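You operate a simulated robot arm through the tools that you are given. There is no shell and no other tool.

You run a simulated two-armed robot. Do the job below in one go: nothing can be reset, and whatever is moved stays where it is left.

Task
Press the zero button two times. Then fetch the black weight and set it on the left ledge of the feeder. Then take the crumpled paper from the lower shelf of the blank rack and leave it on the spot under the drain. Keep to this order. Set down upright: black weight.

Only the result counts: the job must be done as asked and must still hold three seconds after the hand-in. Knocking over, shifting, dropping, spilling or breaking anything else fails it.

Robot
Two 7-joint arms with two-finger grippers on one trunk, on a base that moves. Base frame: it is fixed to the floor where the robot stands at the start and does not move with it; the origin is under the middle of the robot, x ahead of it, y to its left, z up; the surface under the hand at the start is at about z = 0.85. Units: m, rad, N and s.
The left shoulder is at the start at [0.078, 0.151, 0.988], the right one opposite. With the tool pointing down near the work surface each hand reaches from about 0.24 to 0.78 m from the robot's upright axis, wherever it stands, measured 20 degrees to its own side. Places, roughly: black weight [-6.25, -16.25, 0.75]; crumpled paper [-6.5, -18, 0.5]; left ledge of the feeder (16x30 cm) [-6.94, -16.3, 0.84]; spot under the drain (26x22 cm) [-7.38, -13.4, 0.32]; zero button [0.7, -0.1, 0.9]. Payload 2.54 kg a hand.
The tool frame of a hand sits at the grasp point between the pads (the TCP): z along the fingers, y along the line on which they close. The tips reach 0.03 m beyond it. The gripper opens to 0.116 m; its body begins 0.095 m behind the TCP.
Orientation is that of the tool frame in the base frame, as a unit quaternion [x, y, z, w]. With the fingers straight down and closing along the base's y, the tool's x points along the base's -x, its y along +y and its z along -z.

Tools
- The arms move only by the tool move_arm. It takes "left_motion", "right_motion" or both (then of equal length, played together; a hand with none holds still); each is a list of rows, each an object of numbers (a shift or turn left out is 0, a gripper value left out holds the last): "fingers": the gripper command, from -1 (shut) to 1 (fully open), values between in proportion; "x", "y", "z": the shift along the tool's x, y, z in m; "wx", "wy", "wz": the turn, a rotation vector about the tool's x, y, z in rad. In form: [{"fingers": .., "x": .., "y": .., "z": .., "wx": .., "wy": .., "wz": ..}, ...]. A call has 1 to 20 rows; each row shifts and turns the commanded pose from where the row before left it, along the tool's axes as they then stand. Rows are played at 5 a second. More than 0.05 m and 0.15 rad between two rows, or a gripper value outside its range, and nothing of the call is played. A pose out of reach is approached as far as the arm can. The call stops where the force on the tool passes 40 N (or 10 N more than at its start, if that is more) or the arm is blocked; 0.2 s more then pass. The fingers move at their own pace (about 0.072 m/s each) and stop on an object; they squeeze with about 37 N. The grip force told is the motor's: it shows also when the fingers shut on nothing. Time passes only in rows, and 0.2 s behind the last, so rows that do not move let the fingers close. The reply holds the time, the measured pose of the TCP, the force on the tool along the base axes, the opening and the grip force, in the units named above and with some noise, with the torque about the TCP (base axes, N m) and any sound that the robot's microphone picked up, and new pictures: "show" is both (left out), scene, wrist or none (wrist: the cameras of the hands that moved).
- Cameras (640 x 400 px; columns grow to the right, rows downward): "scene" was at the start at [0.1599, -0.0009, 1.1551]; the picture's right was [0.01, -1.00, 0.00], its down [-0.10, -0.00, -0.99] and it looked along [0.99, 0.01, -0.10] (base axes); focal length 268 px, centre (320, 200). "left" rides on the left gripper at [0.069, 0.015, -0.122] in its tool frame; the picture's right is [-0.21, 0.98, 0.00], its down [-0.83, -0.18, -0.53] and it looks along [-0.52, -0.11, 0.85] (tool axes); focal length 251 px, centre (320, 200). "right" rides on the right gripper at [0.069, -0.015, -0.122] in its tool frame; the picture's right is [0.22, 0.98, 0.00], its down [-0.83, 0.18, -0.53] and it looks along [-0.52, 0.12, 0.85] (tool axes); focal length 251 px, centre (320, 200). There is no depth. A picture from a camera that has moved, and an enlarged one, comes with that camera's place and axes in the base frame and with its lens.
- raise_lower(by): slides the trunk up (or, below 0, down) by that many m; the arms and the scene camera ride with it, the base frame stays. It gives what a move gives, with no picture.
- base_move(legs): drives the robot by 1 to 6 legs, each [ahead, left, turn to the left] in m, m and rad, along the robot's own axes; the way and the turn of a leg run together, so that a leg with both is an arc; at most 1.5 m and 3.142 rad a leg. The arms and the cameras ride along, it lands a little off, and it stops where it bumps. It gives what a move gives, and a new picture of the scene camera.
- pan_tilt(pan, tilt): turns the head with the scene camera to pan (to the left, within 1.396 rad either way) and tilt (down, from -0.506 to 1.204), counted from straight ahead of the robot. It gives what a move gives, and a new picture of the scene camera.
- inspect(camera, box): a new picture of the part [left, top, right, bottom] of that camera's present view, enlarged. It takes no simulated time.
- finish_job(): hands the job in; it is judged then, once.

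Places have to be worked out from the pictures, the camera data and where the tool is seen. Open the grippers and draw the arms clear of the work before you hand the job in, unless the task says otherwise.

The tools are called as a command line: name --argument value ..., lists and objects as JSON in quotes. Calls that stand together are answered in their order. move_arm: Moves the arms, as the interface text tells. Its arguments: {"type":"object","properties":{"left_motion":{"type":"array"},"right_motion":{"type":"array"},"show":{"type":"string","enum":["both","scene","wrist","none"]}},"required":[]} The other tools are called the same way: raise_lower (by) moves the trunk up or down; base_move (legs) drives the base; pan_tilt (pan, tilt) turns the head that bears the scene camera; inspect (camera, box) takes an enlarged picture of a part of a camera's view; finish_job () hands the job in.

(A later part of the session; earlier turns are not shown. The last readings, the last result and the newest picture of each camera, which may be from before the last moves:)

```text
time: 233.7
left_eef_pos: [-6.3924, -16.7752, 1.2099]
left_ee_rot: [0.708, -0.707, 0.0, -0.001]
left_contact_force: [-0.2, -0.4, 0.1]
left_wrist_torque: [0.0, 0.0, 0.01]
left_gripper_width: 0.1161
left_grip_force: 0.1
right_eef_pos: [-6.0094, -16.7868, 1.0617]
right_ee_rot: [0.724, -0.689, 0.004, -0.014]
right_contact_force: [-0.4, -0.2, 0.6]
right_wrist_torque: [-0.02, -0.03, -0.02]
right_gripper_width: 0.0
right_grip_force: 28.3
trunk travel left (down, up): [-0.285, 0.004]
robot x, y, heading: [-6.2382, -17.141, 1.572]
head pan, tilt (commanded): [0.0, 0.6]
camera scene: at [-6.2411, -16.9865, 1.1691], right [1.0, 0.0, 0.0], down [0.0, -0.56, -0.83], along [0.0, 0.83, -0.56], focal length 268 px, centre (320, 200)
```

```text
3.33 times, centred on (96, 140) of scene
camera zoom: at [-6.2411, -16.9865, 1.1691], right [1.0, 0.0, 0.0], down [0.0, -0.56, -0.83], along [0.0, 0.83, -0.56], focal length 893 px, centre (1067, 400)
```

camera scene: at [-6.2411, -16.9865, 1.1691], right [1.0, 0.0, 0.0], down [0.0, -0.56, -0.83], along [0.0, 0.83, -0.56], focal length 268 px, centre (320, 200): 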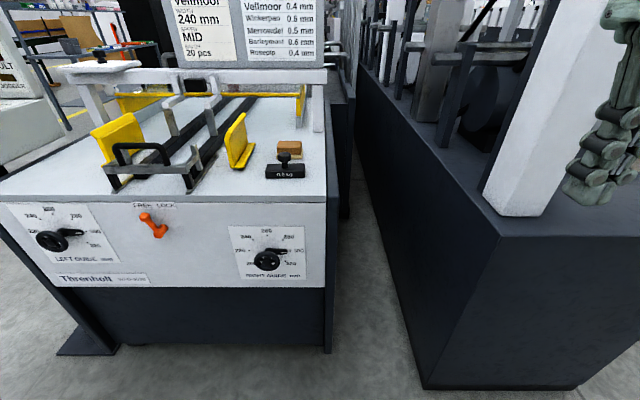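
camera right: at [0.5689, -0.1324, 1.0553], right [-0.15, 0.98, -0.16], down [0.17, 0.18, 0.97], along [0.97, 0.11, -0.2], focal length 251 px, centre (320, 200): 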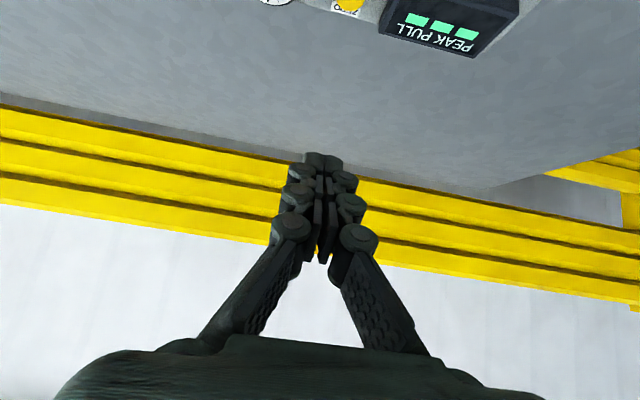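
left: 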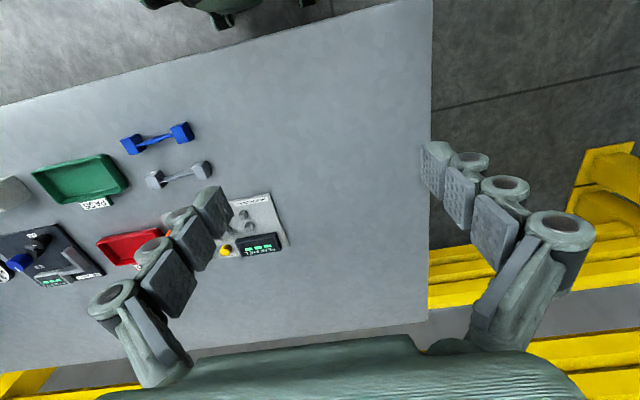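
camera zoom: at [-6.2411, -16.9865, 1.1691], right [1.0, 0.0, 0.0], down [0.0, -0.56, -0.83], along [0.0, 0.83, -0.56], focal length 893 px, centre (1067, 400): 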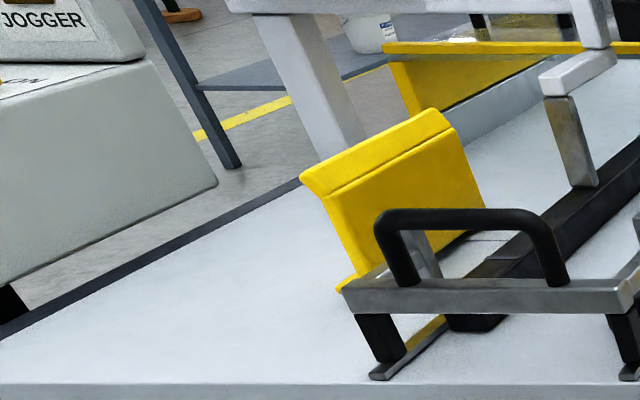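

The weight's body is about 10 x 4.2 cm and 2.2 cm high, with a 3.4 cm knob whose top is at z ≈ 0.88; centre about [-6.33, -16.364]. I shift the robot 0.28 m left and 0.18 m ahead so that the right arm can reach the knob from above.

base_move --legs '[[0, 0.28, 0], [0.18, 0, 0]]'

inspect --camera "scene" --box '[300, 110, 460, 210]'

inspect --camera "right" --box '[0, 0, 640, 400]'

```text
time: 238.2
left_eef_pos: [-6.6776, -16.596, 1.21]
left_ee_rot: [0.707, -0.707, -0.001, -0.001]
left_contact_force: [0.4, 0.0, 0.2]
left_wrist_torque: [-0.02, -0.01, -0.04]
left_gripper_width: 0.1162
left_grip_force: 0.1
right_eef_pos: [-6.2946, -16.6079, 1.0609]
right_ee_rot: [0.724, -0.689, 0.005, -0.013]
right_contact_force: [1.0, 1.1, 0.5]
right_wrist_torque: [-0.03, 0.03, -0.02]
right_gripper_width: 0.0
right_grip_force: 28.3
trunk travel left (down, up): [-0.285, 0.004]
robot x, y, heading: [-6.5228, -16.9655, 1.573]
head pan, tilt (commanded): [0.0, 0.6]
camera scene: at [-6.5256, -16.8072, 1.1689], right [1.0, 0.0, 0.0], down [0.0, -0.57, -0.82], along [0.0, 0.82, -0.57], focal length 268 px, centre (320, 200)
```

scene: 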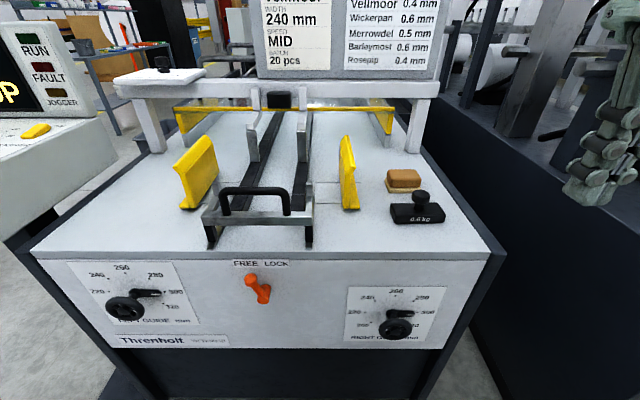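

```text
4.00 times, centred on (380, 160) of scene
camera zoom: at [-6.5256, -16.8072, 1.1689], right [1.0, 0.0, 0.0], down [0.0, -0.57, -0.82], along [0.0, 0.82, -0.57], focal length 1072 px, centre (80, 360)
```

zoom: 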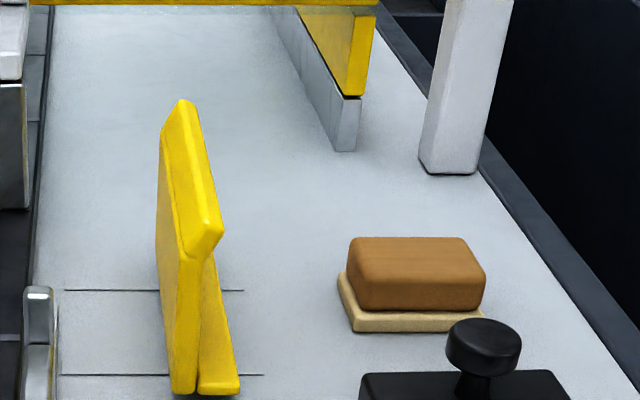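

```text
1.00 times, centred on (320, 200) of right (not enlarged: the box is as wide or as high as the picture)
camera zoom: at [-6.2787, -16.6785, 1.1818], right [-0.96, -0.26, -0.03], down [-0.24, 0.81, 0.54], along [-0.12, 0.53, -0.84], focal length 251 px, centre (320, 200)
```

zoom: 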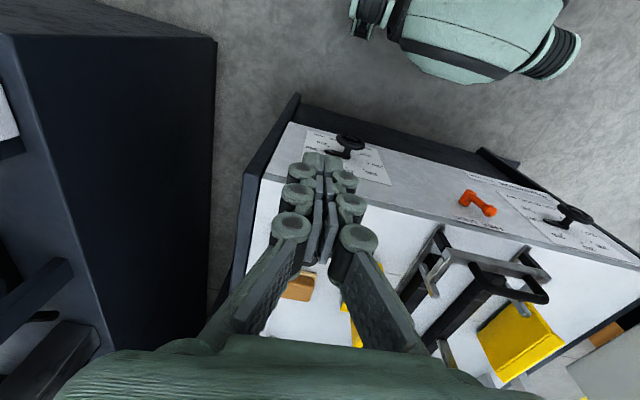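

The knob works out again at [-6.327, -16.365], top z ≈ 0.88. I open the right gripper to about 7 cm and move it above the knob, at TCP z ≈ 1.0.

move_arm --right_motion '[{"fingers": 0.25, "x": -0.0409, "y": 0.0036, "z": 0.01}, {"x": -0.0409, "y": 0.0036, "z": 0.01}, {"x": -0.0409, "y": 0.0036, "z": 0.01}, {"x": -0.0409, "y": 0.0036, "z": 0.01}, {"x": -0.0409, "y": 0.0036, "z": 0.01}, {"x": -0.0409, "y": 0.0036, "z": 0.01}, {"wz": 0.046}, {}]'

```text
time: 240.0
left_eef_pos: [-6.6762, -16.5958, 1.2093]
left_ee_rot: [0.707, -0.707, -0.001, -0.001]
left_contact_force: [-0.7, -0.4, 0.3]
left_wrist_torque: [-0.01, 0.02, 0.0]
left_gripper_width: 0.1161
left_grip_force: 0.2
right_eef_pos: [-6.3262, -16.3643, 1.0038]
right_ee_rot: [0.708, -0.706, 0.004, -0.014]
right_contact_force: [1.2, -0.7, 0.5]
right_wrist_torque: [0.01, -0.02, 0.02]
right_gripper_width: 0.0725
right_grip_force: 0.0
trunk travel left (down, up): [-0.285, 0.004]
robot x, y, heading: [-6.5266, -16.9611, 1.576]
head pan, tilt (commanded): [0.0, 0.6]
camera scene: at [-6.5255, -16.8076, 1.169], right [1.0, 0.0, 0.0], down [0.0, -0.57, -0.82], along [0.0, 0.82, -0.57], focal length 268 px, centre (320, 200)
camera right: at [-6.3141, -16.4346, 1.124], right [-0.98, -0.22, -0.03], down [-0.2, 0.82, 0.54], along [-0.09, 0.53, -0.84], focal length 251 px, centre (320, 200)
```

scene: 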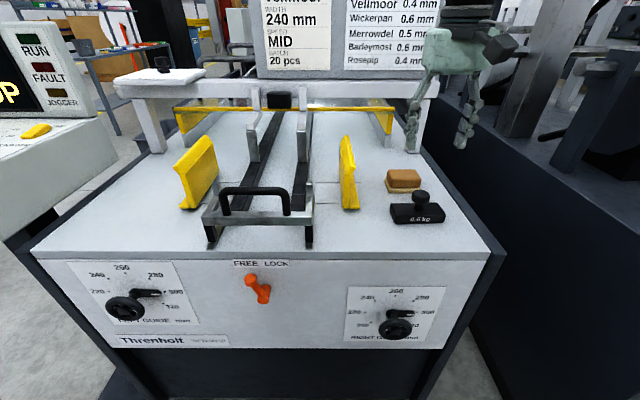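
right: 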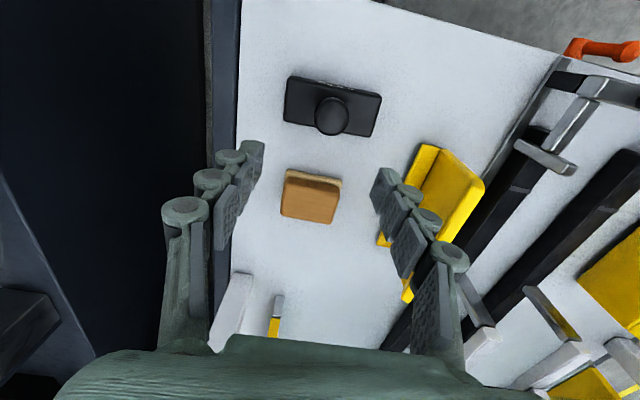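

In the wrist view the knob is slightly nearer to the robot and to the left of the point under the TCP: about [-6.331, -16.377]. I level the tool, shift by that and come down to TCP z ≈ 0.945 for a closer look.

move_arm --right_motion '[{"wx": -0.0254, "wy": 0.0142}, {"x": 0.012, "y": 0.005}, {"z": 0.03}, {"z": 0.03}, {}]'

inspect --camera "scene" --box '[340, 100, 500, 230]'

```text
time: 241.2
left_eef_pos: [-6.6776, -16.5964, 1.2101]
left_ee_rot: [-0.707, 0.707, 0.0, 0.0]
left_contact_force: [-0.1, -0.2, -0.3]
left_wrist_torque: [0.01, -0.03, -0.01]
left_gripper_width: 0.1159
left_grip_force: 0.0
right_eef_pos: [-6.3309, -16.3767, 0.9434]
right_ee_rot: [0.708, -0.706, 0.0, 0.001]
right_contact_force: [0.6, 0.7, -0.3]
right_wrist_torque: [-0.01, -0.02, 0.01]
right_gripper_width: 0.0725
right_grip_force: 0.1
trunk travel left (down, up): [-0.285, 0.004]
robot x, y, heading: [-6.5255, -16.9633, 1.571]
head pan, tilt (commanded): [0.0, 0.6]
camera scene: at [-6.5256, -16.808, 1.1691], right [1.0, 0.0, 0.0], down [0.0, -0.56, -0.83], along [0.0, 0.83, -0.56], focal length 268 px, centre (320, 200)
camera right: at [-6.3165, -16.4458, 1.0643], right [-0.98, -0.22, 0.0], down [-0.18, 0.83, 0.53], along [-0.12, 0.52, -0.85], focal length 251 px, centre (320, 200)
```

scene: 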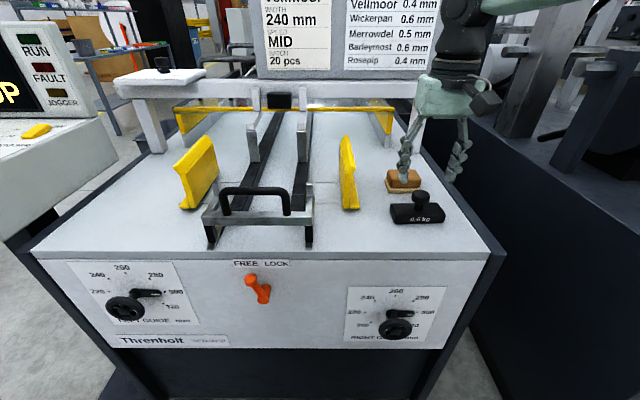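
right: 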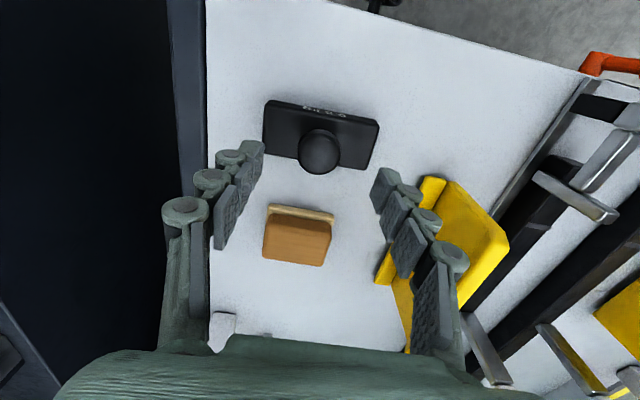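

```text
3.08 times, centred on (420, 165) of scene
camera zoom: at [-6.5256, -16.808, 1.1691], right [1.0, 0.0, 0.0], down [0.0, -0.56, -0.83], along [0.0, 0.83, -0.56], focal length 824 px, centre (12, 308)
```

zoom: 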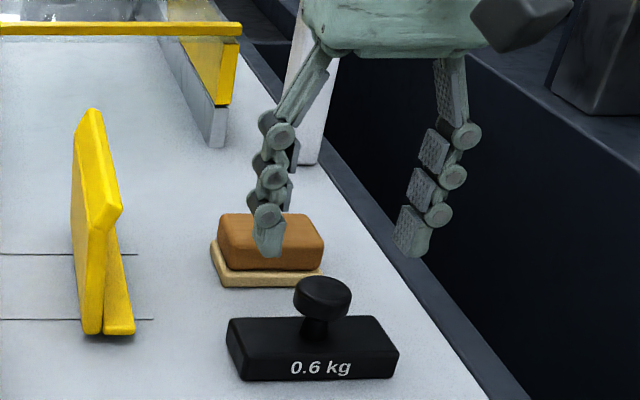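

The knob is centred under the TCP in both views. I descend 5.5 cm to TCP z ≈ 0.888, so that the pads stand at either side of the knob with the tips just above the body.

move_arm --right_motion '[{"z": 0.02}, {"z": 0.02}, {"z": 0.015}, {}]'

inspect --camera "scene" --box '[340, 130, 500, 230]'

```text
time: 242.2
left_eef_pos: [-6.6779, -16.5958, 1.2095]
left_ee_rot: [-0.707, 0.708, 0.0, 0.001]
left_contact_force: [0.6, -0.2, 0.1]
left_wrist_torque: [0.02, -0.02, -0.02]
left_gripper_width: 0.1162
left_grip_force: 0.0
right_eef_pos: [-6.3327, -16.3757, 0.8878]
right_ee_rot: [0.708, -0.706, 0.001, 0.0]
right_contact_force: [-0.5, -0.6, 0.1]
right_wrist_torque: [0.02, 0.0, 0.02]
right_gripper_width: 0.0722
right_grip_force: 0.1
trunk travel left (down, up): [-0.285, 0.004]
robot x, y, heading: [-6.5262, -16.9618, 1.571]
head pan, tilt (commanded): [0.0, 0.6]
camera scene: at [-6.5256, -16.808, 1.1691], right [1.0, 0.0, 0.0], down [0.0, -0.56, -0.83], along [0.0, 0.83, -0.56], focal length 268 px, centre (320, 200)
camera right: at [-6.3162, -16.4451, 1.0093], right [-0.98, -0.22, 0.0], down [-0.18, 0.83, 0.53], along [-0.12, 0.52, -0.85], focal length 251 px, centre (320, 200)
```

scene: 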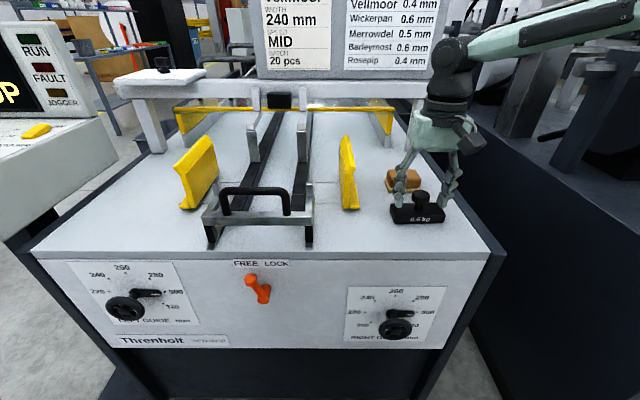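
right: 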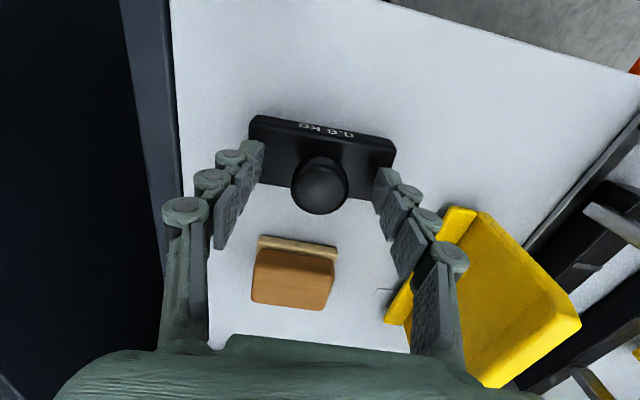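

```text
4.00 times, centred on (420, 180) of scene
camera zoom: at [-6.5256, -16.808, 1.1691], right [1.0, 0.0, 0.0], down [0.0, -0.56, -0.83], along [0.0, 0.83, -0.56], focal length 1072 px, centre (-80, 280)
```

zoom: 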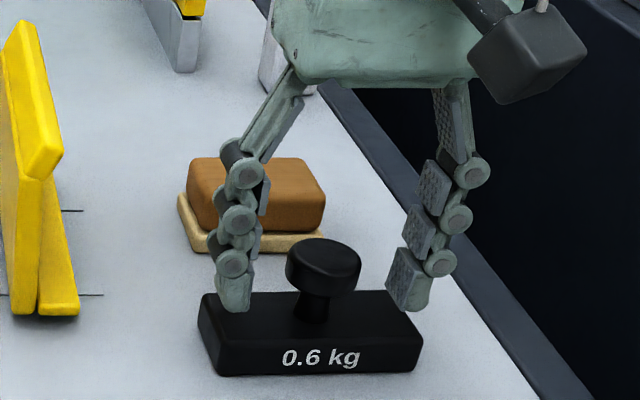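

The fingers straddle the knob, centred within 2 mm. I close the gripper on it.

move_arm --right_motion '[{"fingers": -1}, {}, {}, {}]'

inspect --camera "scene" --box '[340, 130, 500, 230]'

```text
time: 243.2
left_eef_pos: [-6.6778, -16.5957, 1.2098]
left_ee_rot: [-0.707, 0.707, 0.0, 0.001]
left_contact_force: [0.4, 0.5, 0.8]
left_wrist_torque: [-0.02, 0.0, 0.02]
left_gripper_width: 0.1162
left_grip_force: 0.0
right_eef_pos: [-6.3313, -16.3758, 0.888]
right_ee_rot: [0.708, -0.706, 0.0, 0.0]
right_contact_force: [-1.6, -0.6, 0.4]
right_wrist_torque: [0.0, 0.02, -0.01]
right_gripper_width: 0.0323
right_grip_force: 36.9
trunk travel left (down, up): [-0.285, 0.004]
robot x, y, heading: [-6.5225, -16.9617, 1.576]
head pan, tilt (commanded): [0.0, 0.6]
camera scene: at [-6.5257, -16.8079, 1.1691], right [1.0, 0.0, 0.0], down [0.0, -0.56, -0.83], along [0.0, 0.83, -0.56], focal length 268 px, centre (320, 200)
camera right: at [-6.3163, -16.4451, 1.0095], right [-0.98, -0.22, 0.0], down [-0.18, 0.83, 0.53], along [-0.12, 0.52, -0.85], focal length 251 px, centre (320, 200)
```

scene: 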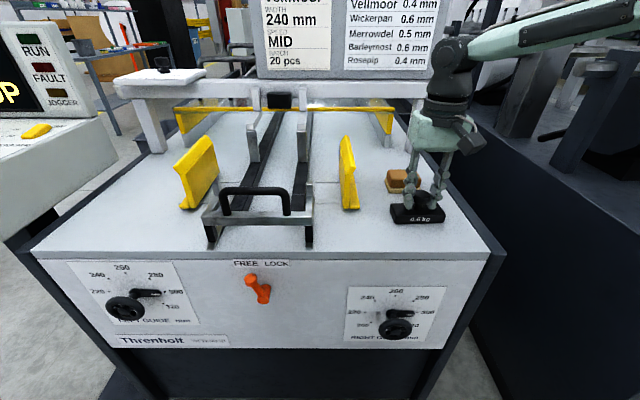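
right: 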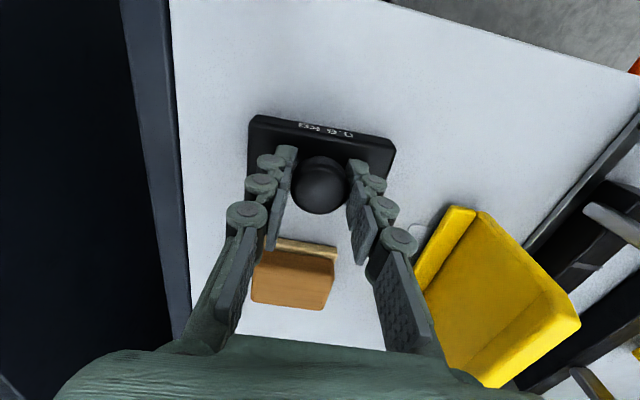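

```text
4.00 times, centred on (420, 180) of scene
camera zoom: at [-6.5257, -16.8079, 1.1691], right [1.0, 0.0, 0.0], down [0.0, -0.56, -0.83], along [0.0, 0.83, -0.56], focal length 1072 px, centre (-80, 280)
```

zoom: 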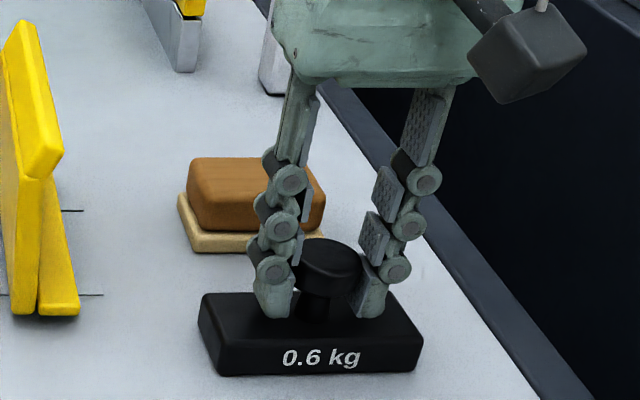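

The grip holds at 3.2 cm with 37 N. I lift the weight slowly by 8 cm and check the force.

move_arm --right_motion '[{"z": -0.01}, {"z": -0.015}, {"z": -0.02}, {"z": -0.02}, {"z": -0.015}, {}]'

inspect --camera "scene" --box '[340, 90, 500, 230]'

```text
time: 244.6
left_eef_pos: [-6.6758, -16.5963, 1.2096]
left_ee_rot: [-0.707, 0.708, 0.0, 0.0]
left_contact_force: [0.1, -0.4, 0.0]
left_wrist_torque: [0.02, -0.02, -0.01]
left_gripper_width: 0.1159
left_grip_force: 0.1
right_eef_pos: [-6.3303, -16.3754, 0.9692]
right_ee_rot: [0.708, -0.706, 0.001, 0.001]
right_contact_force: [0.2, 0.4, -6.3]
right_wrist_torque: [-0.01, -0.02, 0.0]
right_gripper_width: 0.032
right_grip_force: 37.1
trunk travel left (down, up): [-0.285, 0.004]
robot x, y, heading: [-6.5264, -16.9615, 1.571]
head pan, tilt (commanded): [0.0, 0.6]
camera scene: at [-6.5254, -16.8073, 1.1689], right [1.0, 0.0, 0.0], down [0.0, -0.57, -0.82], along [0.0, 0.82, -0.57], focal length 268 px, centre (320, 200)
camera right: at [-6.3158, -16.4449, 1.09], right [-0.98, -0.22, 0.0], down [-0.18, 0.83, 0.53], along [-0.12, 0.52, -0.85], focal length 251 px, centre (320, 200)
```

scene: 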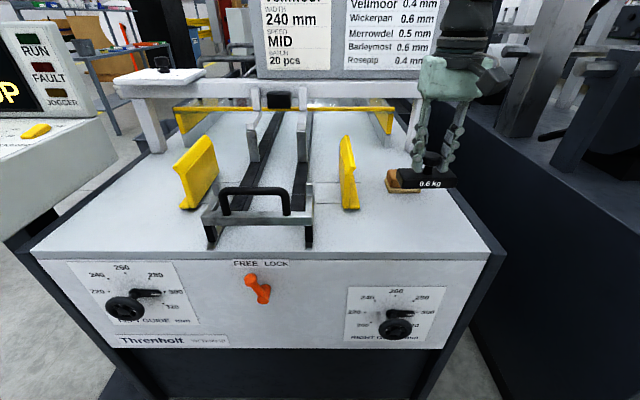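
right: 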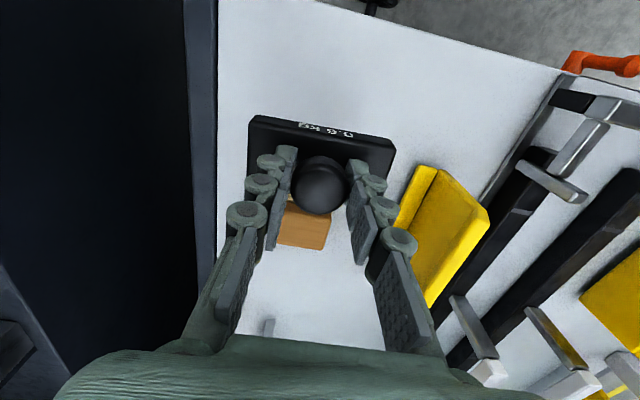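

```text
2.86 times, centred on (420, 160) of scene
camera zoom: at [-6.5254, -16.8073, 1.1689], right [1.0, 0.0, 0.0], down [0.0, -0.57, -0.82], along [0.0, 0.82, -0.57], focal length 766 px, centre (34, 314)
```

zoom: 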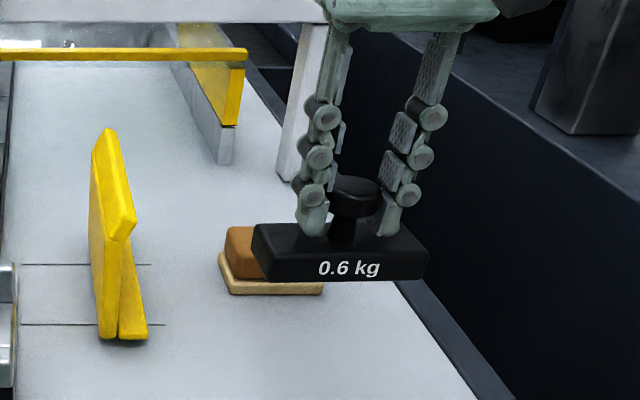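

The weight hangs level (6.3 N). I raise it to clear the guides and draw it back slightly, and also pull the left hand back so it keeps clear of the jogger box during the sideways move.

move_arm --right_motion '[{"z": -0.025}, {"z": -0.025, "x": 0.01}, {"z": -0.02, "x": 0.015}, {"x": 0.015}, {}]' --left_motion '[{"x": 0.02}, {"x": 0.02}, {"x": 0.02}, {"x": 0.01}, {}]' --show "scene"

pan_tilt --pan 0.9 --tilt 0.5

```text
time: 245.8
left_eef_pos: [-6.6776, -16.6657, 1.2083]
left_ee_rot: [0.707, -0.707, -0.001, -0.002]
left_contact_force: [1.1, 0.1, -0.1]
left_wrist_torque: [-0.01, 0.02, 0.02]
left_gripper_width: 0.1159
left_grip_force: 0.1
right_eef_pos: [-6.3305, -16.4155, 1.0403]
right_ee_rot: [0.709, -0.706, 0.0, 0.001]
right_contact_force: [0.4, 0.7, -6.1]
right_wrist_torque: [-0.03, 0.02, 0.01]
right_gripper_width: 0.0323
right_grip_force: 36.9
trunk travel left (down, up): [-0.285, 0.004]
robot x, y, heading: [-6.5233, -16.9626, 1.572]
head pan, tilt (commanded): [0.0, 0.6]
camera scene: at [-6.5254, -16.8073, 1.1689], right [1.0, 0.0, 0.0], down [0.0, -0.57, -0.82], along [0.0, 0.82, -0.57], focal length 268 px, centre (320, 200)
```

scene: 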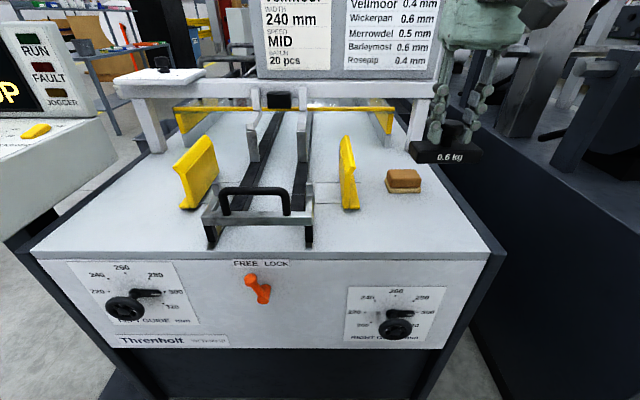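

```text
time: 247.0
left_eef_pos: [-6.6764, -16.6656, 1.2085]
left_ee_rot: [-0.707, 0.707, 0.0, 0.0]
left_contact_force: [0.1, 0.0, -0.1]
left_wrist_torque: [0.01, 0.01, 0.01]
left_gripper_width: 0.1161
left_grip_force: 0.1
right_eef_pos: [-6.3308, -16.4155, 1.0399]
right_ee_rot: [0.709, -0.706, 0.001, 0.0]
right_contact_force: [-0.8, 0.6, -6.7]
right_wrist_torque: [0.04, 0.0, 0.03]
right_gripper_width: 0.0322
right_grip_force: 36.7
trunk travel left (down, up): [-0.285, 0.004]
robot x, y, heading: [-6.5236, -16.9618, 1.573]
head pan, tilt (commanded): [0.901, 0.499]
camera scene: at [-6.5966, -16.8394, 1.1781], right [0.62, 0.79, 0.0], down [0.38, -0.3, -0.88], along [-0.69, 0.54, -0.48], focal length 268 px, centre (320, 200)
```

scene: 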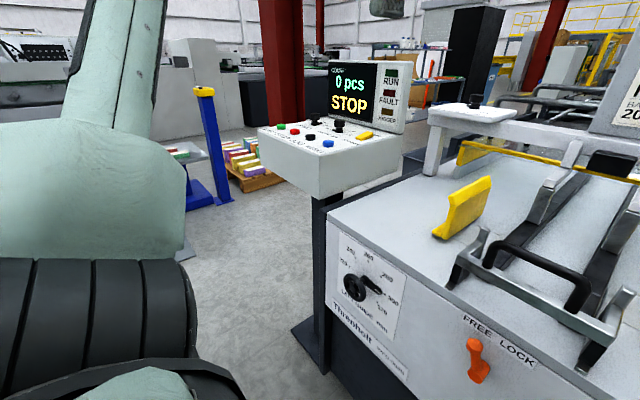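

The jogger console on its pole reaches to about x ≈ -7.1, y ≈ -16.47 beyond the feeder's left corner. I strafe left by 0.44 m only, keeping the present distance, and look at the left ledge.

base_move --legs '[[0, 0.3, 0], [0, 0.14, 0]]'

pan_tilt --pan 0.1 --tilt 0.65

```text
time: 252.0
left_eef_pos: [-7.1181, -16.6698, 1.2096]
left_ee_rot: [0.708, -0.706, -0.001, 0.0]
left_contact_force: [-0.6, 0.7, -0.7]
left_wrist_torque: [0.0, 0.01, -0.01]
left_gripper_width: 0.1159
left_grip_force: 0.0
right_eef_pos: [-6.7749, -16.4172, 1.0406]
right_ee_rot: [0.709, -0.705, 0.001, 0.0]
right_contact_force: [-0.1, 0.4, -5.4]
right_wrist_torque: [0.01, -0.03, 0.02]
right_gripper_width: 0.0322
right_grip_force: 37.1
trunk travel left (down, up): [-0.285, 0.004]
robot x, y, heading: [-6.9663, -16.9649, 1.579]
head pan, tilt (commanded): [0.901, 0.499]
camera scene: at [-7.0388, -16.842, 1.1781], right [0.62, 0.79, 0.0], down [0.38, -0.3, -0.88], along [-0.69, 0.54, -0.48], focal length 268 px, centre (320, 200)
```

scene: 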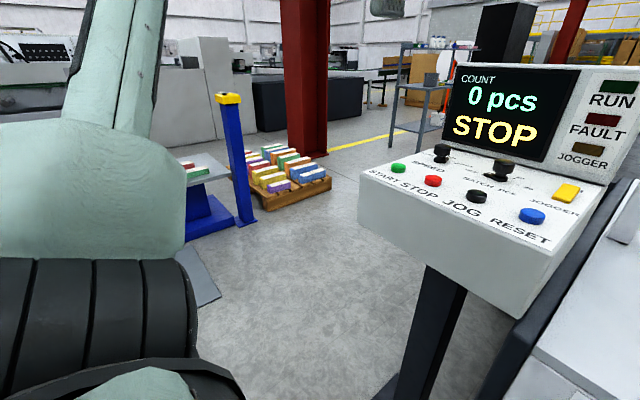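

```text
time: 253.2
left_eef_pos: [-7.1204, -16.6693, 1.2088]
left_ee_rot: [0.708, -0.706, -0.001, -0.001]
left_contact_force: [0.5, -0.2, -0.2]
left_wrist_torque: [-0.02, 0.0, -0.03]
left_gripper_width: 0.1161
left_grip_force: 0.0
right_eef_pos: [-6.7745, -16.417, 1.0402]
right_ee_rot: [0.709, -0.705, 0.001, 0.001]
right_contact_force: [-0.4, -1.1, -5.8]
right_wrist_torque: [-0.03, -0.02, 0.0]
right_gripper_width: 0.0322
right_grip_force: 37.0
trunk travel left (down, up): [-0.285, 0.004]
robot x, y, heading: [-6.9639, -16.9641, 1.575]
head pan, tilt (commanded): [0.099, 0.649]
camera scene: at [-6.9761, -16.8118, 1.1647], right [0.99, 0.11, 0.0], down [0.06, -0.6, -0.8], along [-0.08, 0.79, -0.6], focal length 268 px, centre (320, 200)
```

scene: 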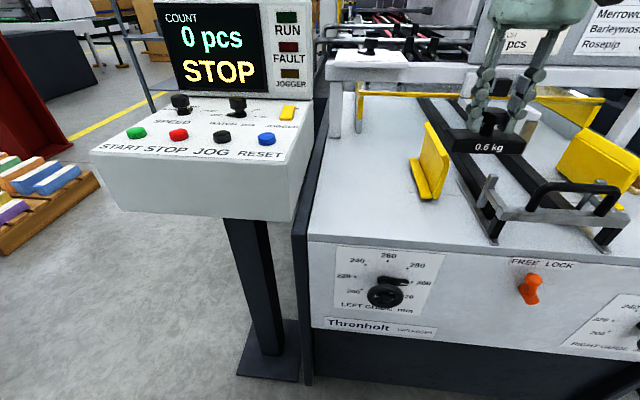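

The ledge lies between the feeder's left edge (x ≈ -7.03) and the left guide (x ≈ -6.81). I inch ahead 3 cm so that the arm can set the weight down at about [-6.93, -16.35].

base_move --legs '[[0.03, 0, 0]]'

inspect --camera "scene" --box '[270, 60, 510, 260]'

inspect --camera "right" --box '[0, 0, 640, 400]'

```text
time: 254.0
left_eef_pos: [-7.1185, -16.6387, 1.2093]
left_ee_rot: [0.708, -0.706, 0.0, 0.0]
left_contact_force: [0.5, 1.5, -0.4]
left_wrist_torque: [-0.06, -0.03, 0.02]
left_gripper_width: 0.1159
left_grip_force: 0.0
right_eef_pos: [-6.7747, -16.386, 1.0393]
right_ee_rot: [0.709, -0.706, 0.003, 0.001]
right_contact_force: [-0.4, 0.1, -6.0]
right_wrist_torque: [-0.03, -0.02, -0.02]
right_gripper_width: 0.0322
right_grip_force: 36.8
trunk travel left (down, up): [-0.285, 0.004]
robot x, y, heading: [-6.9666, -16.9363, 1.586]
head pan, tilt (commanded): [0.099, 0.649]
camera scene: at [-6.9762, -16.7811, 1.1645], right [0.99, 0.11, 0.0], down [0.06, -0.6, -0.8], along [-0.08, 0.79, -0.61], focal length 268 px, centre (320, 200)
```

scene: 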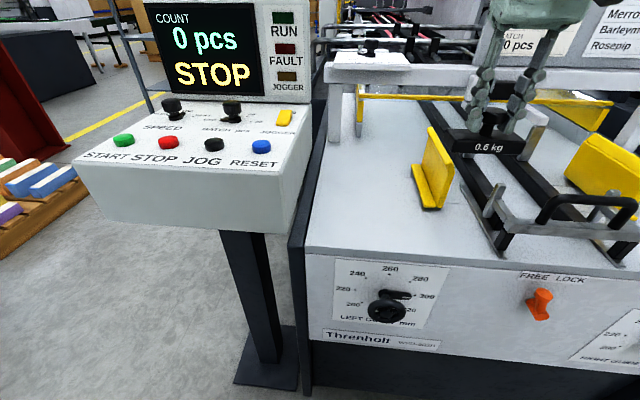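

```text
2.00 times, centred on (390, 160) of scene
camera zoom: at [-6.9762, -16.7811, 1.1645], right [0.99, 0.11, 0.0], down [0.06, -0.6, -0.8], along [-0.08, 0.79, -0.61], focal length 536 px, centre (180, 280)
```

zoom: 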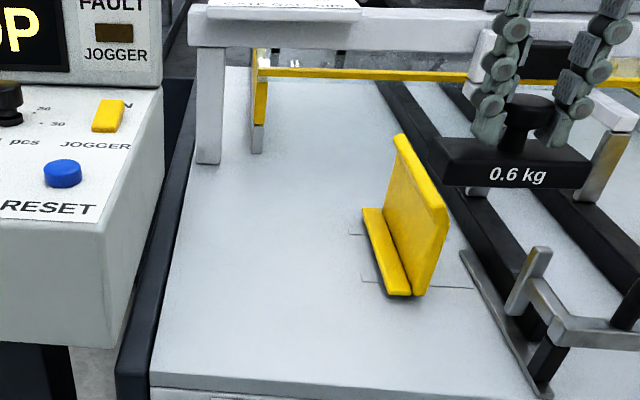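

```text
1.00 times, centred on (320, 200) of right (not enlarged: the box is as wide or as high as the picture)
camera zoom: at [-6.7591, -16.4559, 1.1599], right [-0.98, -0.22, 0.0], down [-0.19, 0.83, 0.53], along [-0.12, 0.52, -0.85], focal length 251 px, centre (320, 200)
```

zoom: 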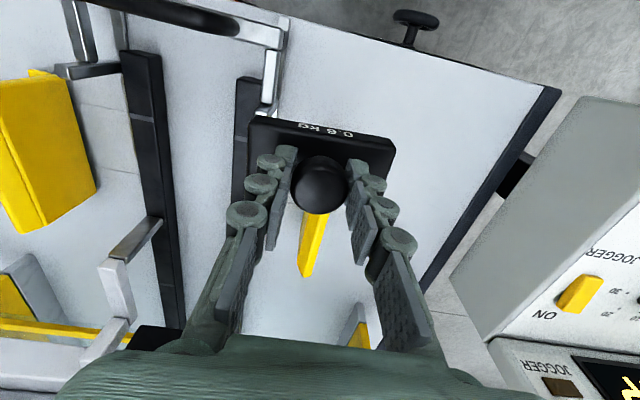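

The wrist view confirms the ledge between x ≈ -7.04 and -6.82 (guide top z ≈ 0.92, weight bottom at ≈ 0.977). I carry the weight over to [-6.935, -16.35] at this height.

move_arm --right_motion '[{"x": -0.007, "y": 0.032}, {"x": -0.0075, "y": 0.032}, {"x": -0.0075, "y": 0.032}, {"x": -0.0075, "y": 0.032}, {"x": -0.0075, "y": 0.032}, {}]'

```text
time: 255.4
left_eef_pos: [-7.118, -16.639, 1.2076]
left_ee_rot: [0.709, -0.706, -0.001, -0.001]
left_contact_force: [0.0, -0.2, -0.2]
left_wrist_torque: [-0.03, -0.03, -0.04]
left_gripper_width: 0.1162
left_grip_force: 0.1
right_eef_pos: [-6.834, -16.3759, 1.0369]
right_ee_rot: [0.709, -0.705, 0.0, 0.0]
right_contact_force: [-0.3, -0.1, -6.7]
right_wrist_torque: [-0.02, -0.04, -0.01]
right_gripper_width: 0.0319
right_grip_force: 37.2
right hand out of reach, approached as far as the arm can: row 2, 3, 4, 5
trunk travel left (down, up): [-0.285, 0.004]
robot x, y, heading: [-6.9675, -16.9353, 1.579]
head pan, tilt (commanded): [0.099, 0.649]
camera scene: at [-6.9762, -16.7821, 1.1647], right [0.99, 0.11, 0.0], down [0.06, -0.6, -0.8], along [-0.08, 0.79, -0.61], focal length 268 px, centre (320, 200)
camera right: at [-6.8188, -16.4458, 1.1585], right [-0.98, -0.22, 0.0], down [-0.19, 0.83, 0.53], along [-0.12, 0.52, -0.85], focal length 251 px, centre (320, 200)
```

scene: 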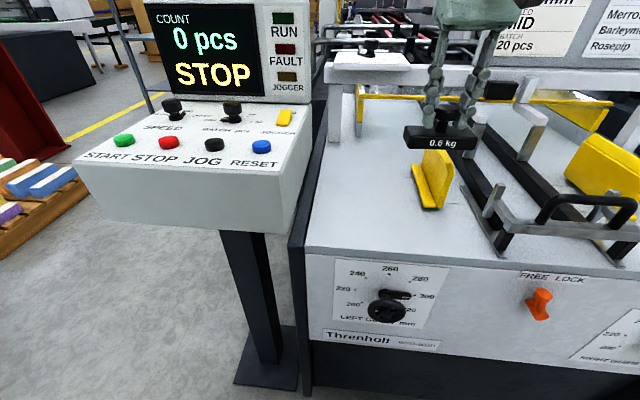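
right: 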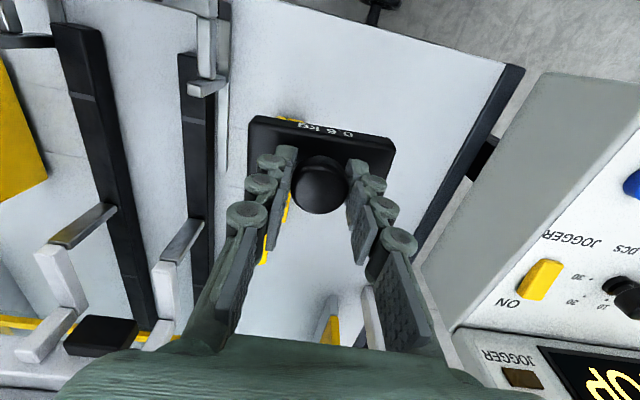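

The arm cannot reach further left from here, so I let the base carry the weight: a 0.10 m strafe left puts the hand at x ≈ -6.934.

base_move --legs '[[0, 0.1, 0]]'

inspect --camera "right" --box '[0, 0, 640, 400]'

```text
time: 257.0
left_eef_pos: [-7.2189, -16.6396, 1.2084]
left_ee_rot: [0.708, -0.706, -0.001, 0.0]
left_contact_force: [-0.1, 0.0, 0.2]
left_wrist_torque: [0.02, 0.0, -0.01]
left_gripper_width: 0.1162
left_grip_force: 0.0
right_eef_pos: [-6.9349, -16.3767, 1.0373]
right_ee_rot: [0.71, -0.705, 0.0, 0.001]
right_contact_force: [-0.8, 0.3, -5.5]
right_wrist_torque: [-0.04, -0.04, -0.02]
right_gripper_width: 0.032
right_grip_force: 36.2
trunk travel left (down, up): [-0.285, 0.004]
robot x, y, heading: [-7.0669, -16.9364, 1.578]
head pan, tilt (commanded): [0.099, 0.649]
camera scene: at [-7.0764, -16.7828, 1.1647], right [0.99, 0.11, 0.0], down [0.06, -0.6, -0.8], along [-0.08, 0.79, -0.61], focal length 268 px, centre (320, 200)
```

scene: 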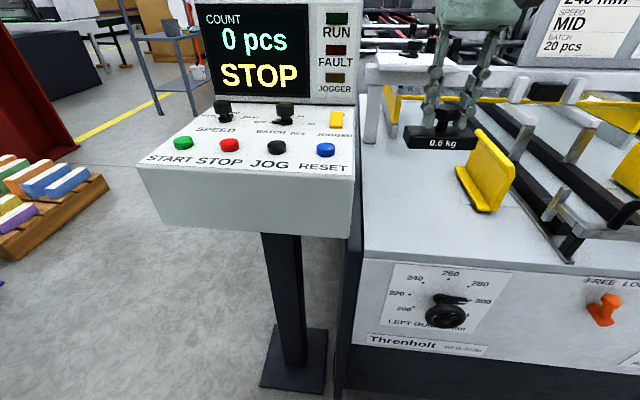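

```text
1.00 times, centred on (320, 200) of right (not enlarged: the box is as wide or as high as the picture)
camera zoom: at [-6.9192, -16.4464, 1.1586], right [-0.98, -0.22, 0.0], down [-0.19, 0.83, 0.53], along [-0.12, 0.52, -0.85], focal length 251 px, centre (320, 200)
```

zoom: 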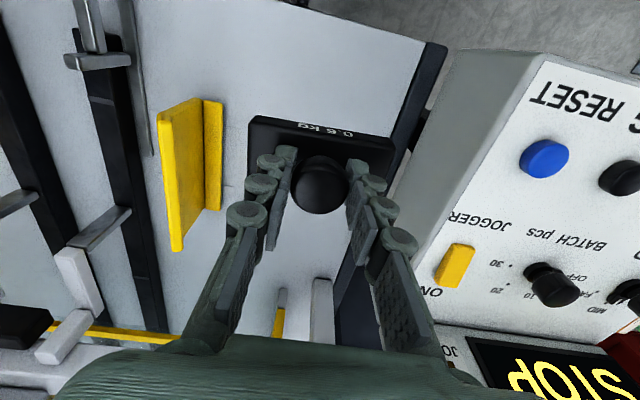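

The weight is over the middle of the left ledge. I lower it to about 1.5 cm above the expected contact height.

move_arm --right_motion '[{"z": 0.03}, {"z": 0.03}, {"z": 0.03}, {"z": 0.025}, {"z": 0.015}, {}]'

inspect --camera "scene" --box '[340, 100, 520, 260]'

```text
time: 258.4
left_eef_pos: [-7.2197, -16.641, 1.2086]
left_ee_rot: [0.708, -0.706, 0.0, 0.0]
left_contact_force: [0.0, -0.2, 0.6]
left_wrist_torque: [-0.03, 0.01, 0.0]
left_gripper_width: 0.116
left_grip_force: 0.0
right_eef_pos: [-6.9355, -16.377, 0.9076]
right_ee_rot: [0.709, -0.705, 0.0, 0.001]
right_contact_force: [-0.5, -0.7, -6.2]
right_wrist_torque: [-0.01, -0.01, 0.01]
right_gripper_width: 0.0323
right_grip_force: 36.9
trunk travel left (down, up): [-0.285, 0.004]
robot x, y, heading: [-7.0689, -16.9346, 1.576]
head pan, tilt (commanded): [0.099, 0.649]
camera scene: at [-7.0762, -16.7829, 1.1647], right [0.99, 0.11, 0.0], down [0.06, -0.6, -0.8], along [-0.08, 0.79, -0.6], focal length 268 px, centre (320, 200)
camera right: at [-6.9195, -16.4469, 1.028], right [-0.98, -0.22, 0.0], down [-0.19, 0.82, 0.53], along [-0.12, 0.52, -0.85], focal length 251 px, centre (320, 200)
```

scene: 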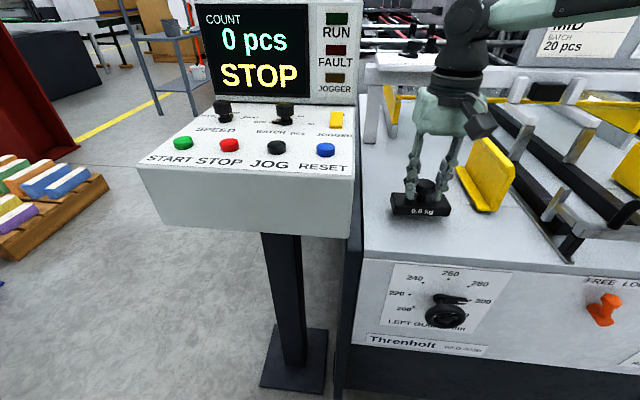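
right: 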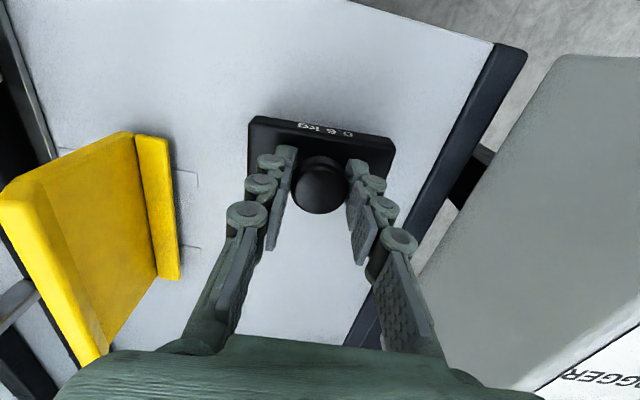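

```text
2.50 times, centred on (430, 180) of scene
camera zoom: at [-7.0762, -16.7829, 1.1647], right [0.99, 0.11, 0.0], down [0.06, -0.6, -0.8], along [-0.08, 0.79, -0.6], focal length 670 px, centre (45, 250)
```

zoom: 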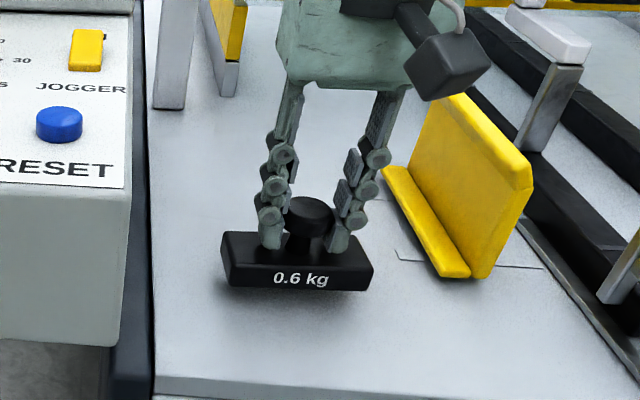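

The weight hovers 2 cm above the ledge. I move it 3 cm further in for margin, then lower it in small steps until the force shows contact.

move_arm --right_motion '[{"x": -0.015}, {"x": -0.015}, {}, {"z": 0.005}, {"z": 0.005}, {"z": 0.004}, {}]' --show "wrist"

```text
time: 260.0
left_eef_pos: [-7.219, -16.641, 1.2098]
left_ee_rot: [0.708, -0.706, -0.001, -0.001]
left_contact_force: [0.1, 0.3, 0.9]
left_wrist_torque: [0.01, 0.02, 0.0]
left_gripper_width: 0.1161
left_grip_force: 0.1
right_eef_pos: [-6.9327, -16.3501, 0.893]
right_ee_rot: [0.71, -0.705, -0.001, 0.001]
right_contact_force: [0.1, 0.5, -6.1]
right_wrist_torque: [0.0, -0.02, 0.01]
right_gripper_width: 0.0323
right_grip_force: 37.2
right hand out of reach, approached as far as the arm can: row 4
trunk travel left (down, up): [-0.285, 0.004]
robot x, y, heading: [-7.0658, -16.9394, 1.578]
head pan, tilt (commanded): [0.099, 0.649]
camera right: at [-6.916, -16.4193, 1.0144], right [-0.98, -0.22, 0.0], down [-0.19, 0.82, 0.53], along [-0.12, 0.52, -0.85], focal length 251 px, centre (320, 200)
```

right: 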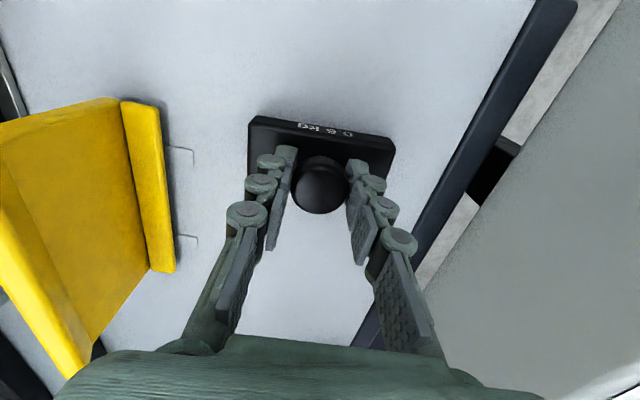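

Now at z = 0.893 and still carrying the full 6.1 N. I back off 4 mm from the reach limit and go on down in 2 mm steps.

move_arm --right_motion '[{"x": 0.004}, {"z": 0.002}, {"z": 0.002}, {}]' --show "none"

```text
time: 261.0
left_eef_pos: [-7.2192, -16.6395, 1.2091]
left_ee_rot: [0.708, -0.706, 0.0, 0.0]
left_contact_force: [0.3, 0.6, -0.5]
left_wrist_torque: [-0.05, 0.0, -0.02]
left_gripper_width: 0.1162
left_grip_force: 0.0
right_eef_pos: [-6.9331, -16.3533, 0.8899]
right_ee_rot: [0.709, -0.705, -0.001, 0.0]
right_contact_force: [0.0, -0.2, -6.4]
right_wrist_torque: [0.01, -0.02, 0.0]
right_gripper_width: 0.0319
right_grip_force: 37.2
trunk travel left (down, up): [-0.285, 0.004]
robot x, y, heading: [-7.0678, -16.933, 1.576]
head pan, tilt (commanded): [0.099, 0.649]
```

Still hanging at z = 0.890. I continue down in 1.5 mm steps.

move_arm --right_motion '[{"z": 0.0015}, {"z": 0.0015}, {}]' --show "none"

```text
time: 261.8
left_eef_pos: [-7.2186, -16.6405, 1.2095]
left_ee_rot: [0.708, -0.707, 0.0, 0.0]
left_contact_force: [0.2, -0.1, -0.5]
left_wrist_torque: [-0.04, -0.02, 0.01]
left_gripper_width: 0.1161
left_grip_force: 0.0
right_eef_pos: [-6.9336, -16.3532, 0.8895]
right_ee_rot: [0.709, -0.705, -0.002, -0.001]
right_contact_force: [2.8, 1.1, 8.4]
right_wrist_torque: [-0.2, -0.13, -0.04]
right_gripper_width: 0.0318
right_grip_force: 36.7
trunk travel left (down, up): [-0.285, 0.004]
robot x, y, heading: [-7.0671, -16.9383, 1.575]
head pan, tilt (commanded): [0.099, 0.649]
```

The force reversed to +8 N upward: the weight stands on the ledge. I ease up 1 mm and open the fingers to 7 cm.

move_arm --right_motion '[{"z": -0.001}, {"fingers": 0.0}, {}, {"fingers": 0.25}, {}]'

inspect --camera "scene" --box '[340, 100, 520, 260]'

```text
time: 263.0
left_eef_pos: [-7.2179, -16.6409, 1.2087]
left_ee_rot: [0.709, -0.705, 0.001, -0.001]
left_contact_force: [0.2, 0.4, -0.4]
left_wrist_torque: [0.01, 0.03, 0.02]
left_gripper_width: 0.1161
left_grip_force: 0.1
right_eef_pos: [-6.9339, -16.353, 0.8878]
right_ee_rot: [0.71, -0.704, 0.0, 0.001]
right_contact_force: [-0.1, 0.5, -0.6]
right_wrist_torque: [-0.02, -0.03, -0.01]
right_gripper_width: 0.0726
right_grip_force: 0.0
trunk travel left (down, up): [-0.285, 0.004]
robot x, y, heading: [-7.0672, -16.9397, 1.578]
head pan, tilt (commanded): [0.099, 0.649]
camera scene: at [-7.0763, -16.7833, 1.1648], right [0.99, 0.11, 0.0], down [0.06, -0.6, -0.8], along [-0.08, 0.79, -0.6], focal length 268 px, centre (320, 200)
camera right: at [-6.9172, -16.4232, 1.0091], right [-0.98, -0.22, 0.0], down [-0.19, 0.82, 0.53], along [-0.12, 0.52, -0.85], focal length 251 px, centre (320, 200)
```

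scene: 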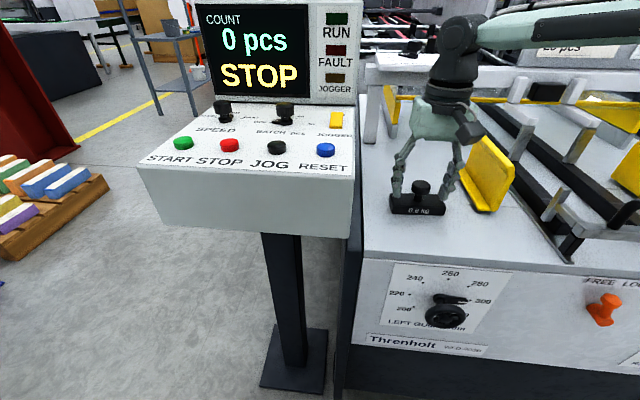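
right: 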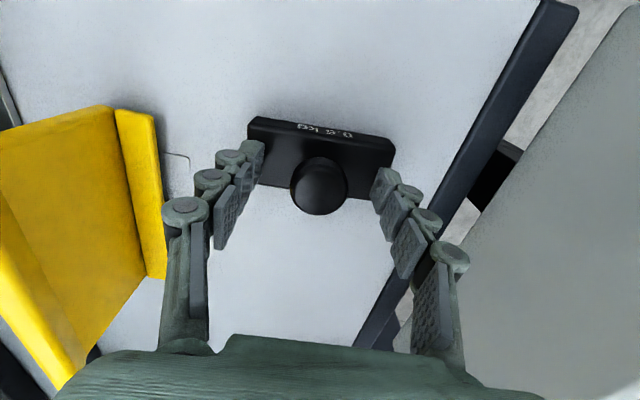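

```text
2.50 times, centred on (430, 180) of scene
camera zoom: at [-7.0763, -16.7833, 1.1648], right [0.99, 0.11, 0.0], down [0.06, -0.6, -0.8], along [-0.08, 0.79, -0.6], focal length 670 px, centre (45, 250)
```

zoom: 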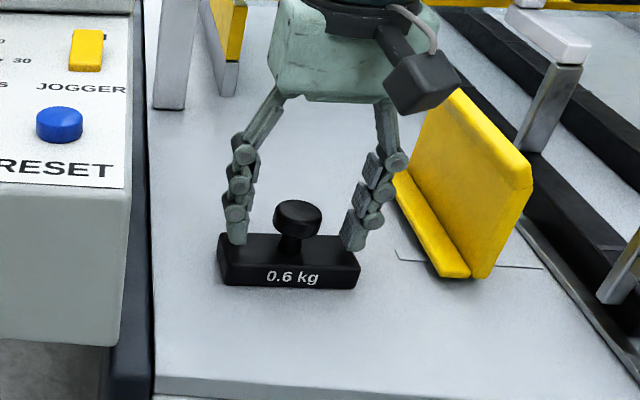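

The black weight stands upright and free on the left ledge. I raise the hand straight up 14 cm and draw it back.

move_arm --right_motion '[{"z": -0.01}, {"z": -0.03}, {"z": -0.03}, {"z": -0.035}, {"z": -0.035}, {"x": 0.04}, {"x": 0.04, "y": -0.02}, {"x": 0.04, "y": -0.03}, {"x": 0.04, "y": -0.02}, {}]'

inspect --camera "scene" --box '[340, 100, 520, 260]'

```text
time: 265.2
left_eef_pos: [-7.2176, -16.6402, 1.2084]
left_ee_rot: [0.709, -0.705, -0.001, 0.0]
left_contact_force: [0.8, 0.4, 0.1]
left_wrist_torque: [-0.04, 0.03, -0.01]
left_gripper_width: 0.1161
left_grip_force: 0.1
right_eef_pos: [-6.8562, -16.5202, 1.0242]
right_ee_rot: [0.71, -0.705, 0.001, 0.001]
right_contact_force: [0.7, 0.0, 0.1]
right_wrist_torque: [-0.01, -0.01, -0.02]
right_gripper_width: 0.0724
right_grip_force: 0.0
right hand out of reach, approached as far as the arm can: row 5
trunk travel left (down, up): [-0.285, 0.004]
robot x, y, heading: [-7.0678, -16.9364, 1.577]
head pan, tilt (commanded): [0.099, 0.649]
camera scene: at [-7.0764, -16.7829, 1.1647], right [0.99, 0.11, 0.0], down [0.06, -0.6, -0.8], along [-0.08, 0.79, -0.6], focal length 268 px, centre (320, 200)
camera right: at [-6.8403, -16.5892, 1.1456], right [-0.98, -0.22, 0.0], down [-0.19, 0.83, 0.53], along [-0.12, 0.52, -0.85], focal length 251 px, centre (320, 200)
```

scene: 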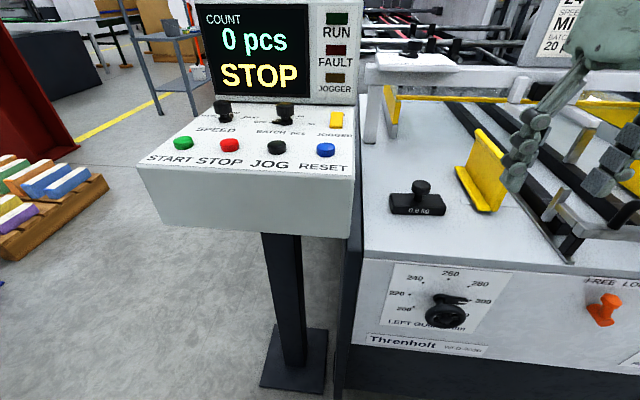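
right: 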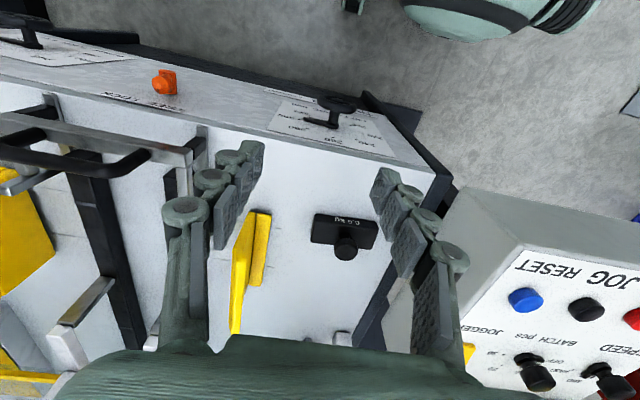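

```text
2.50 times, centred on (430, 180) of scene
camera zoom: at [-7.0764, -16.7829, 1.1647], right [0.99, 0.11, 0.0], down [0.06, -0.6, -0.8], along [-0.08, 0.79, -0.6], focal length 670 px, centre (45, 250)
```

zoom: 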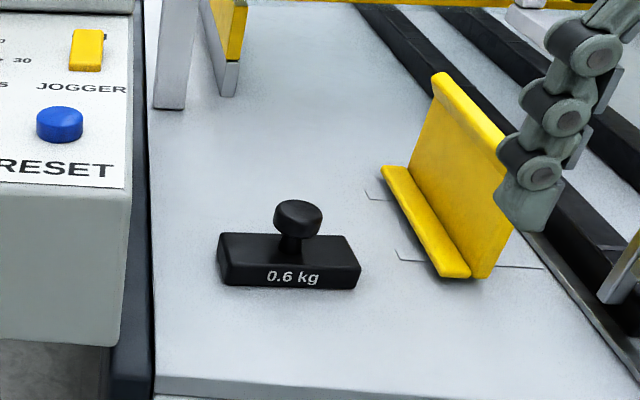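

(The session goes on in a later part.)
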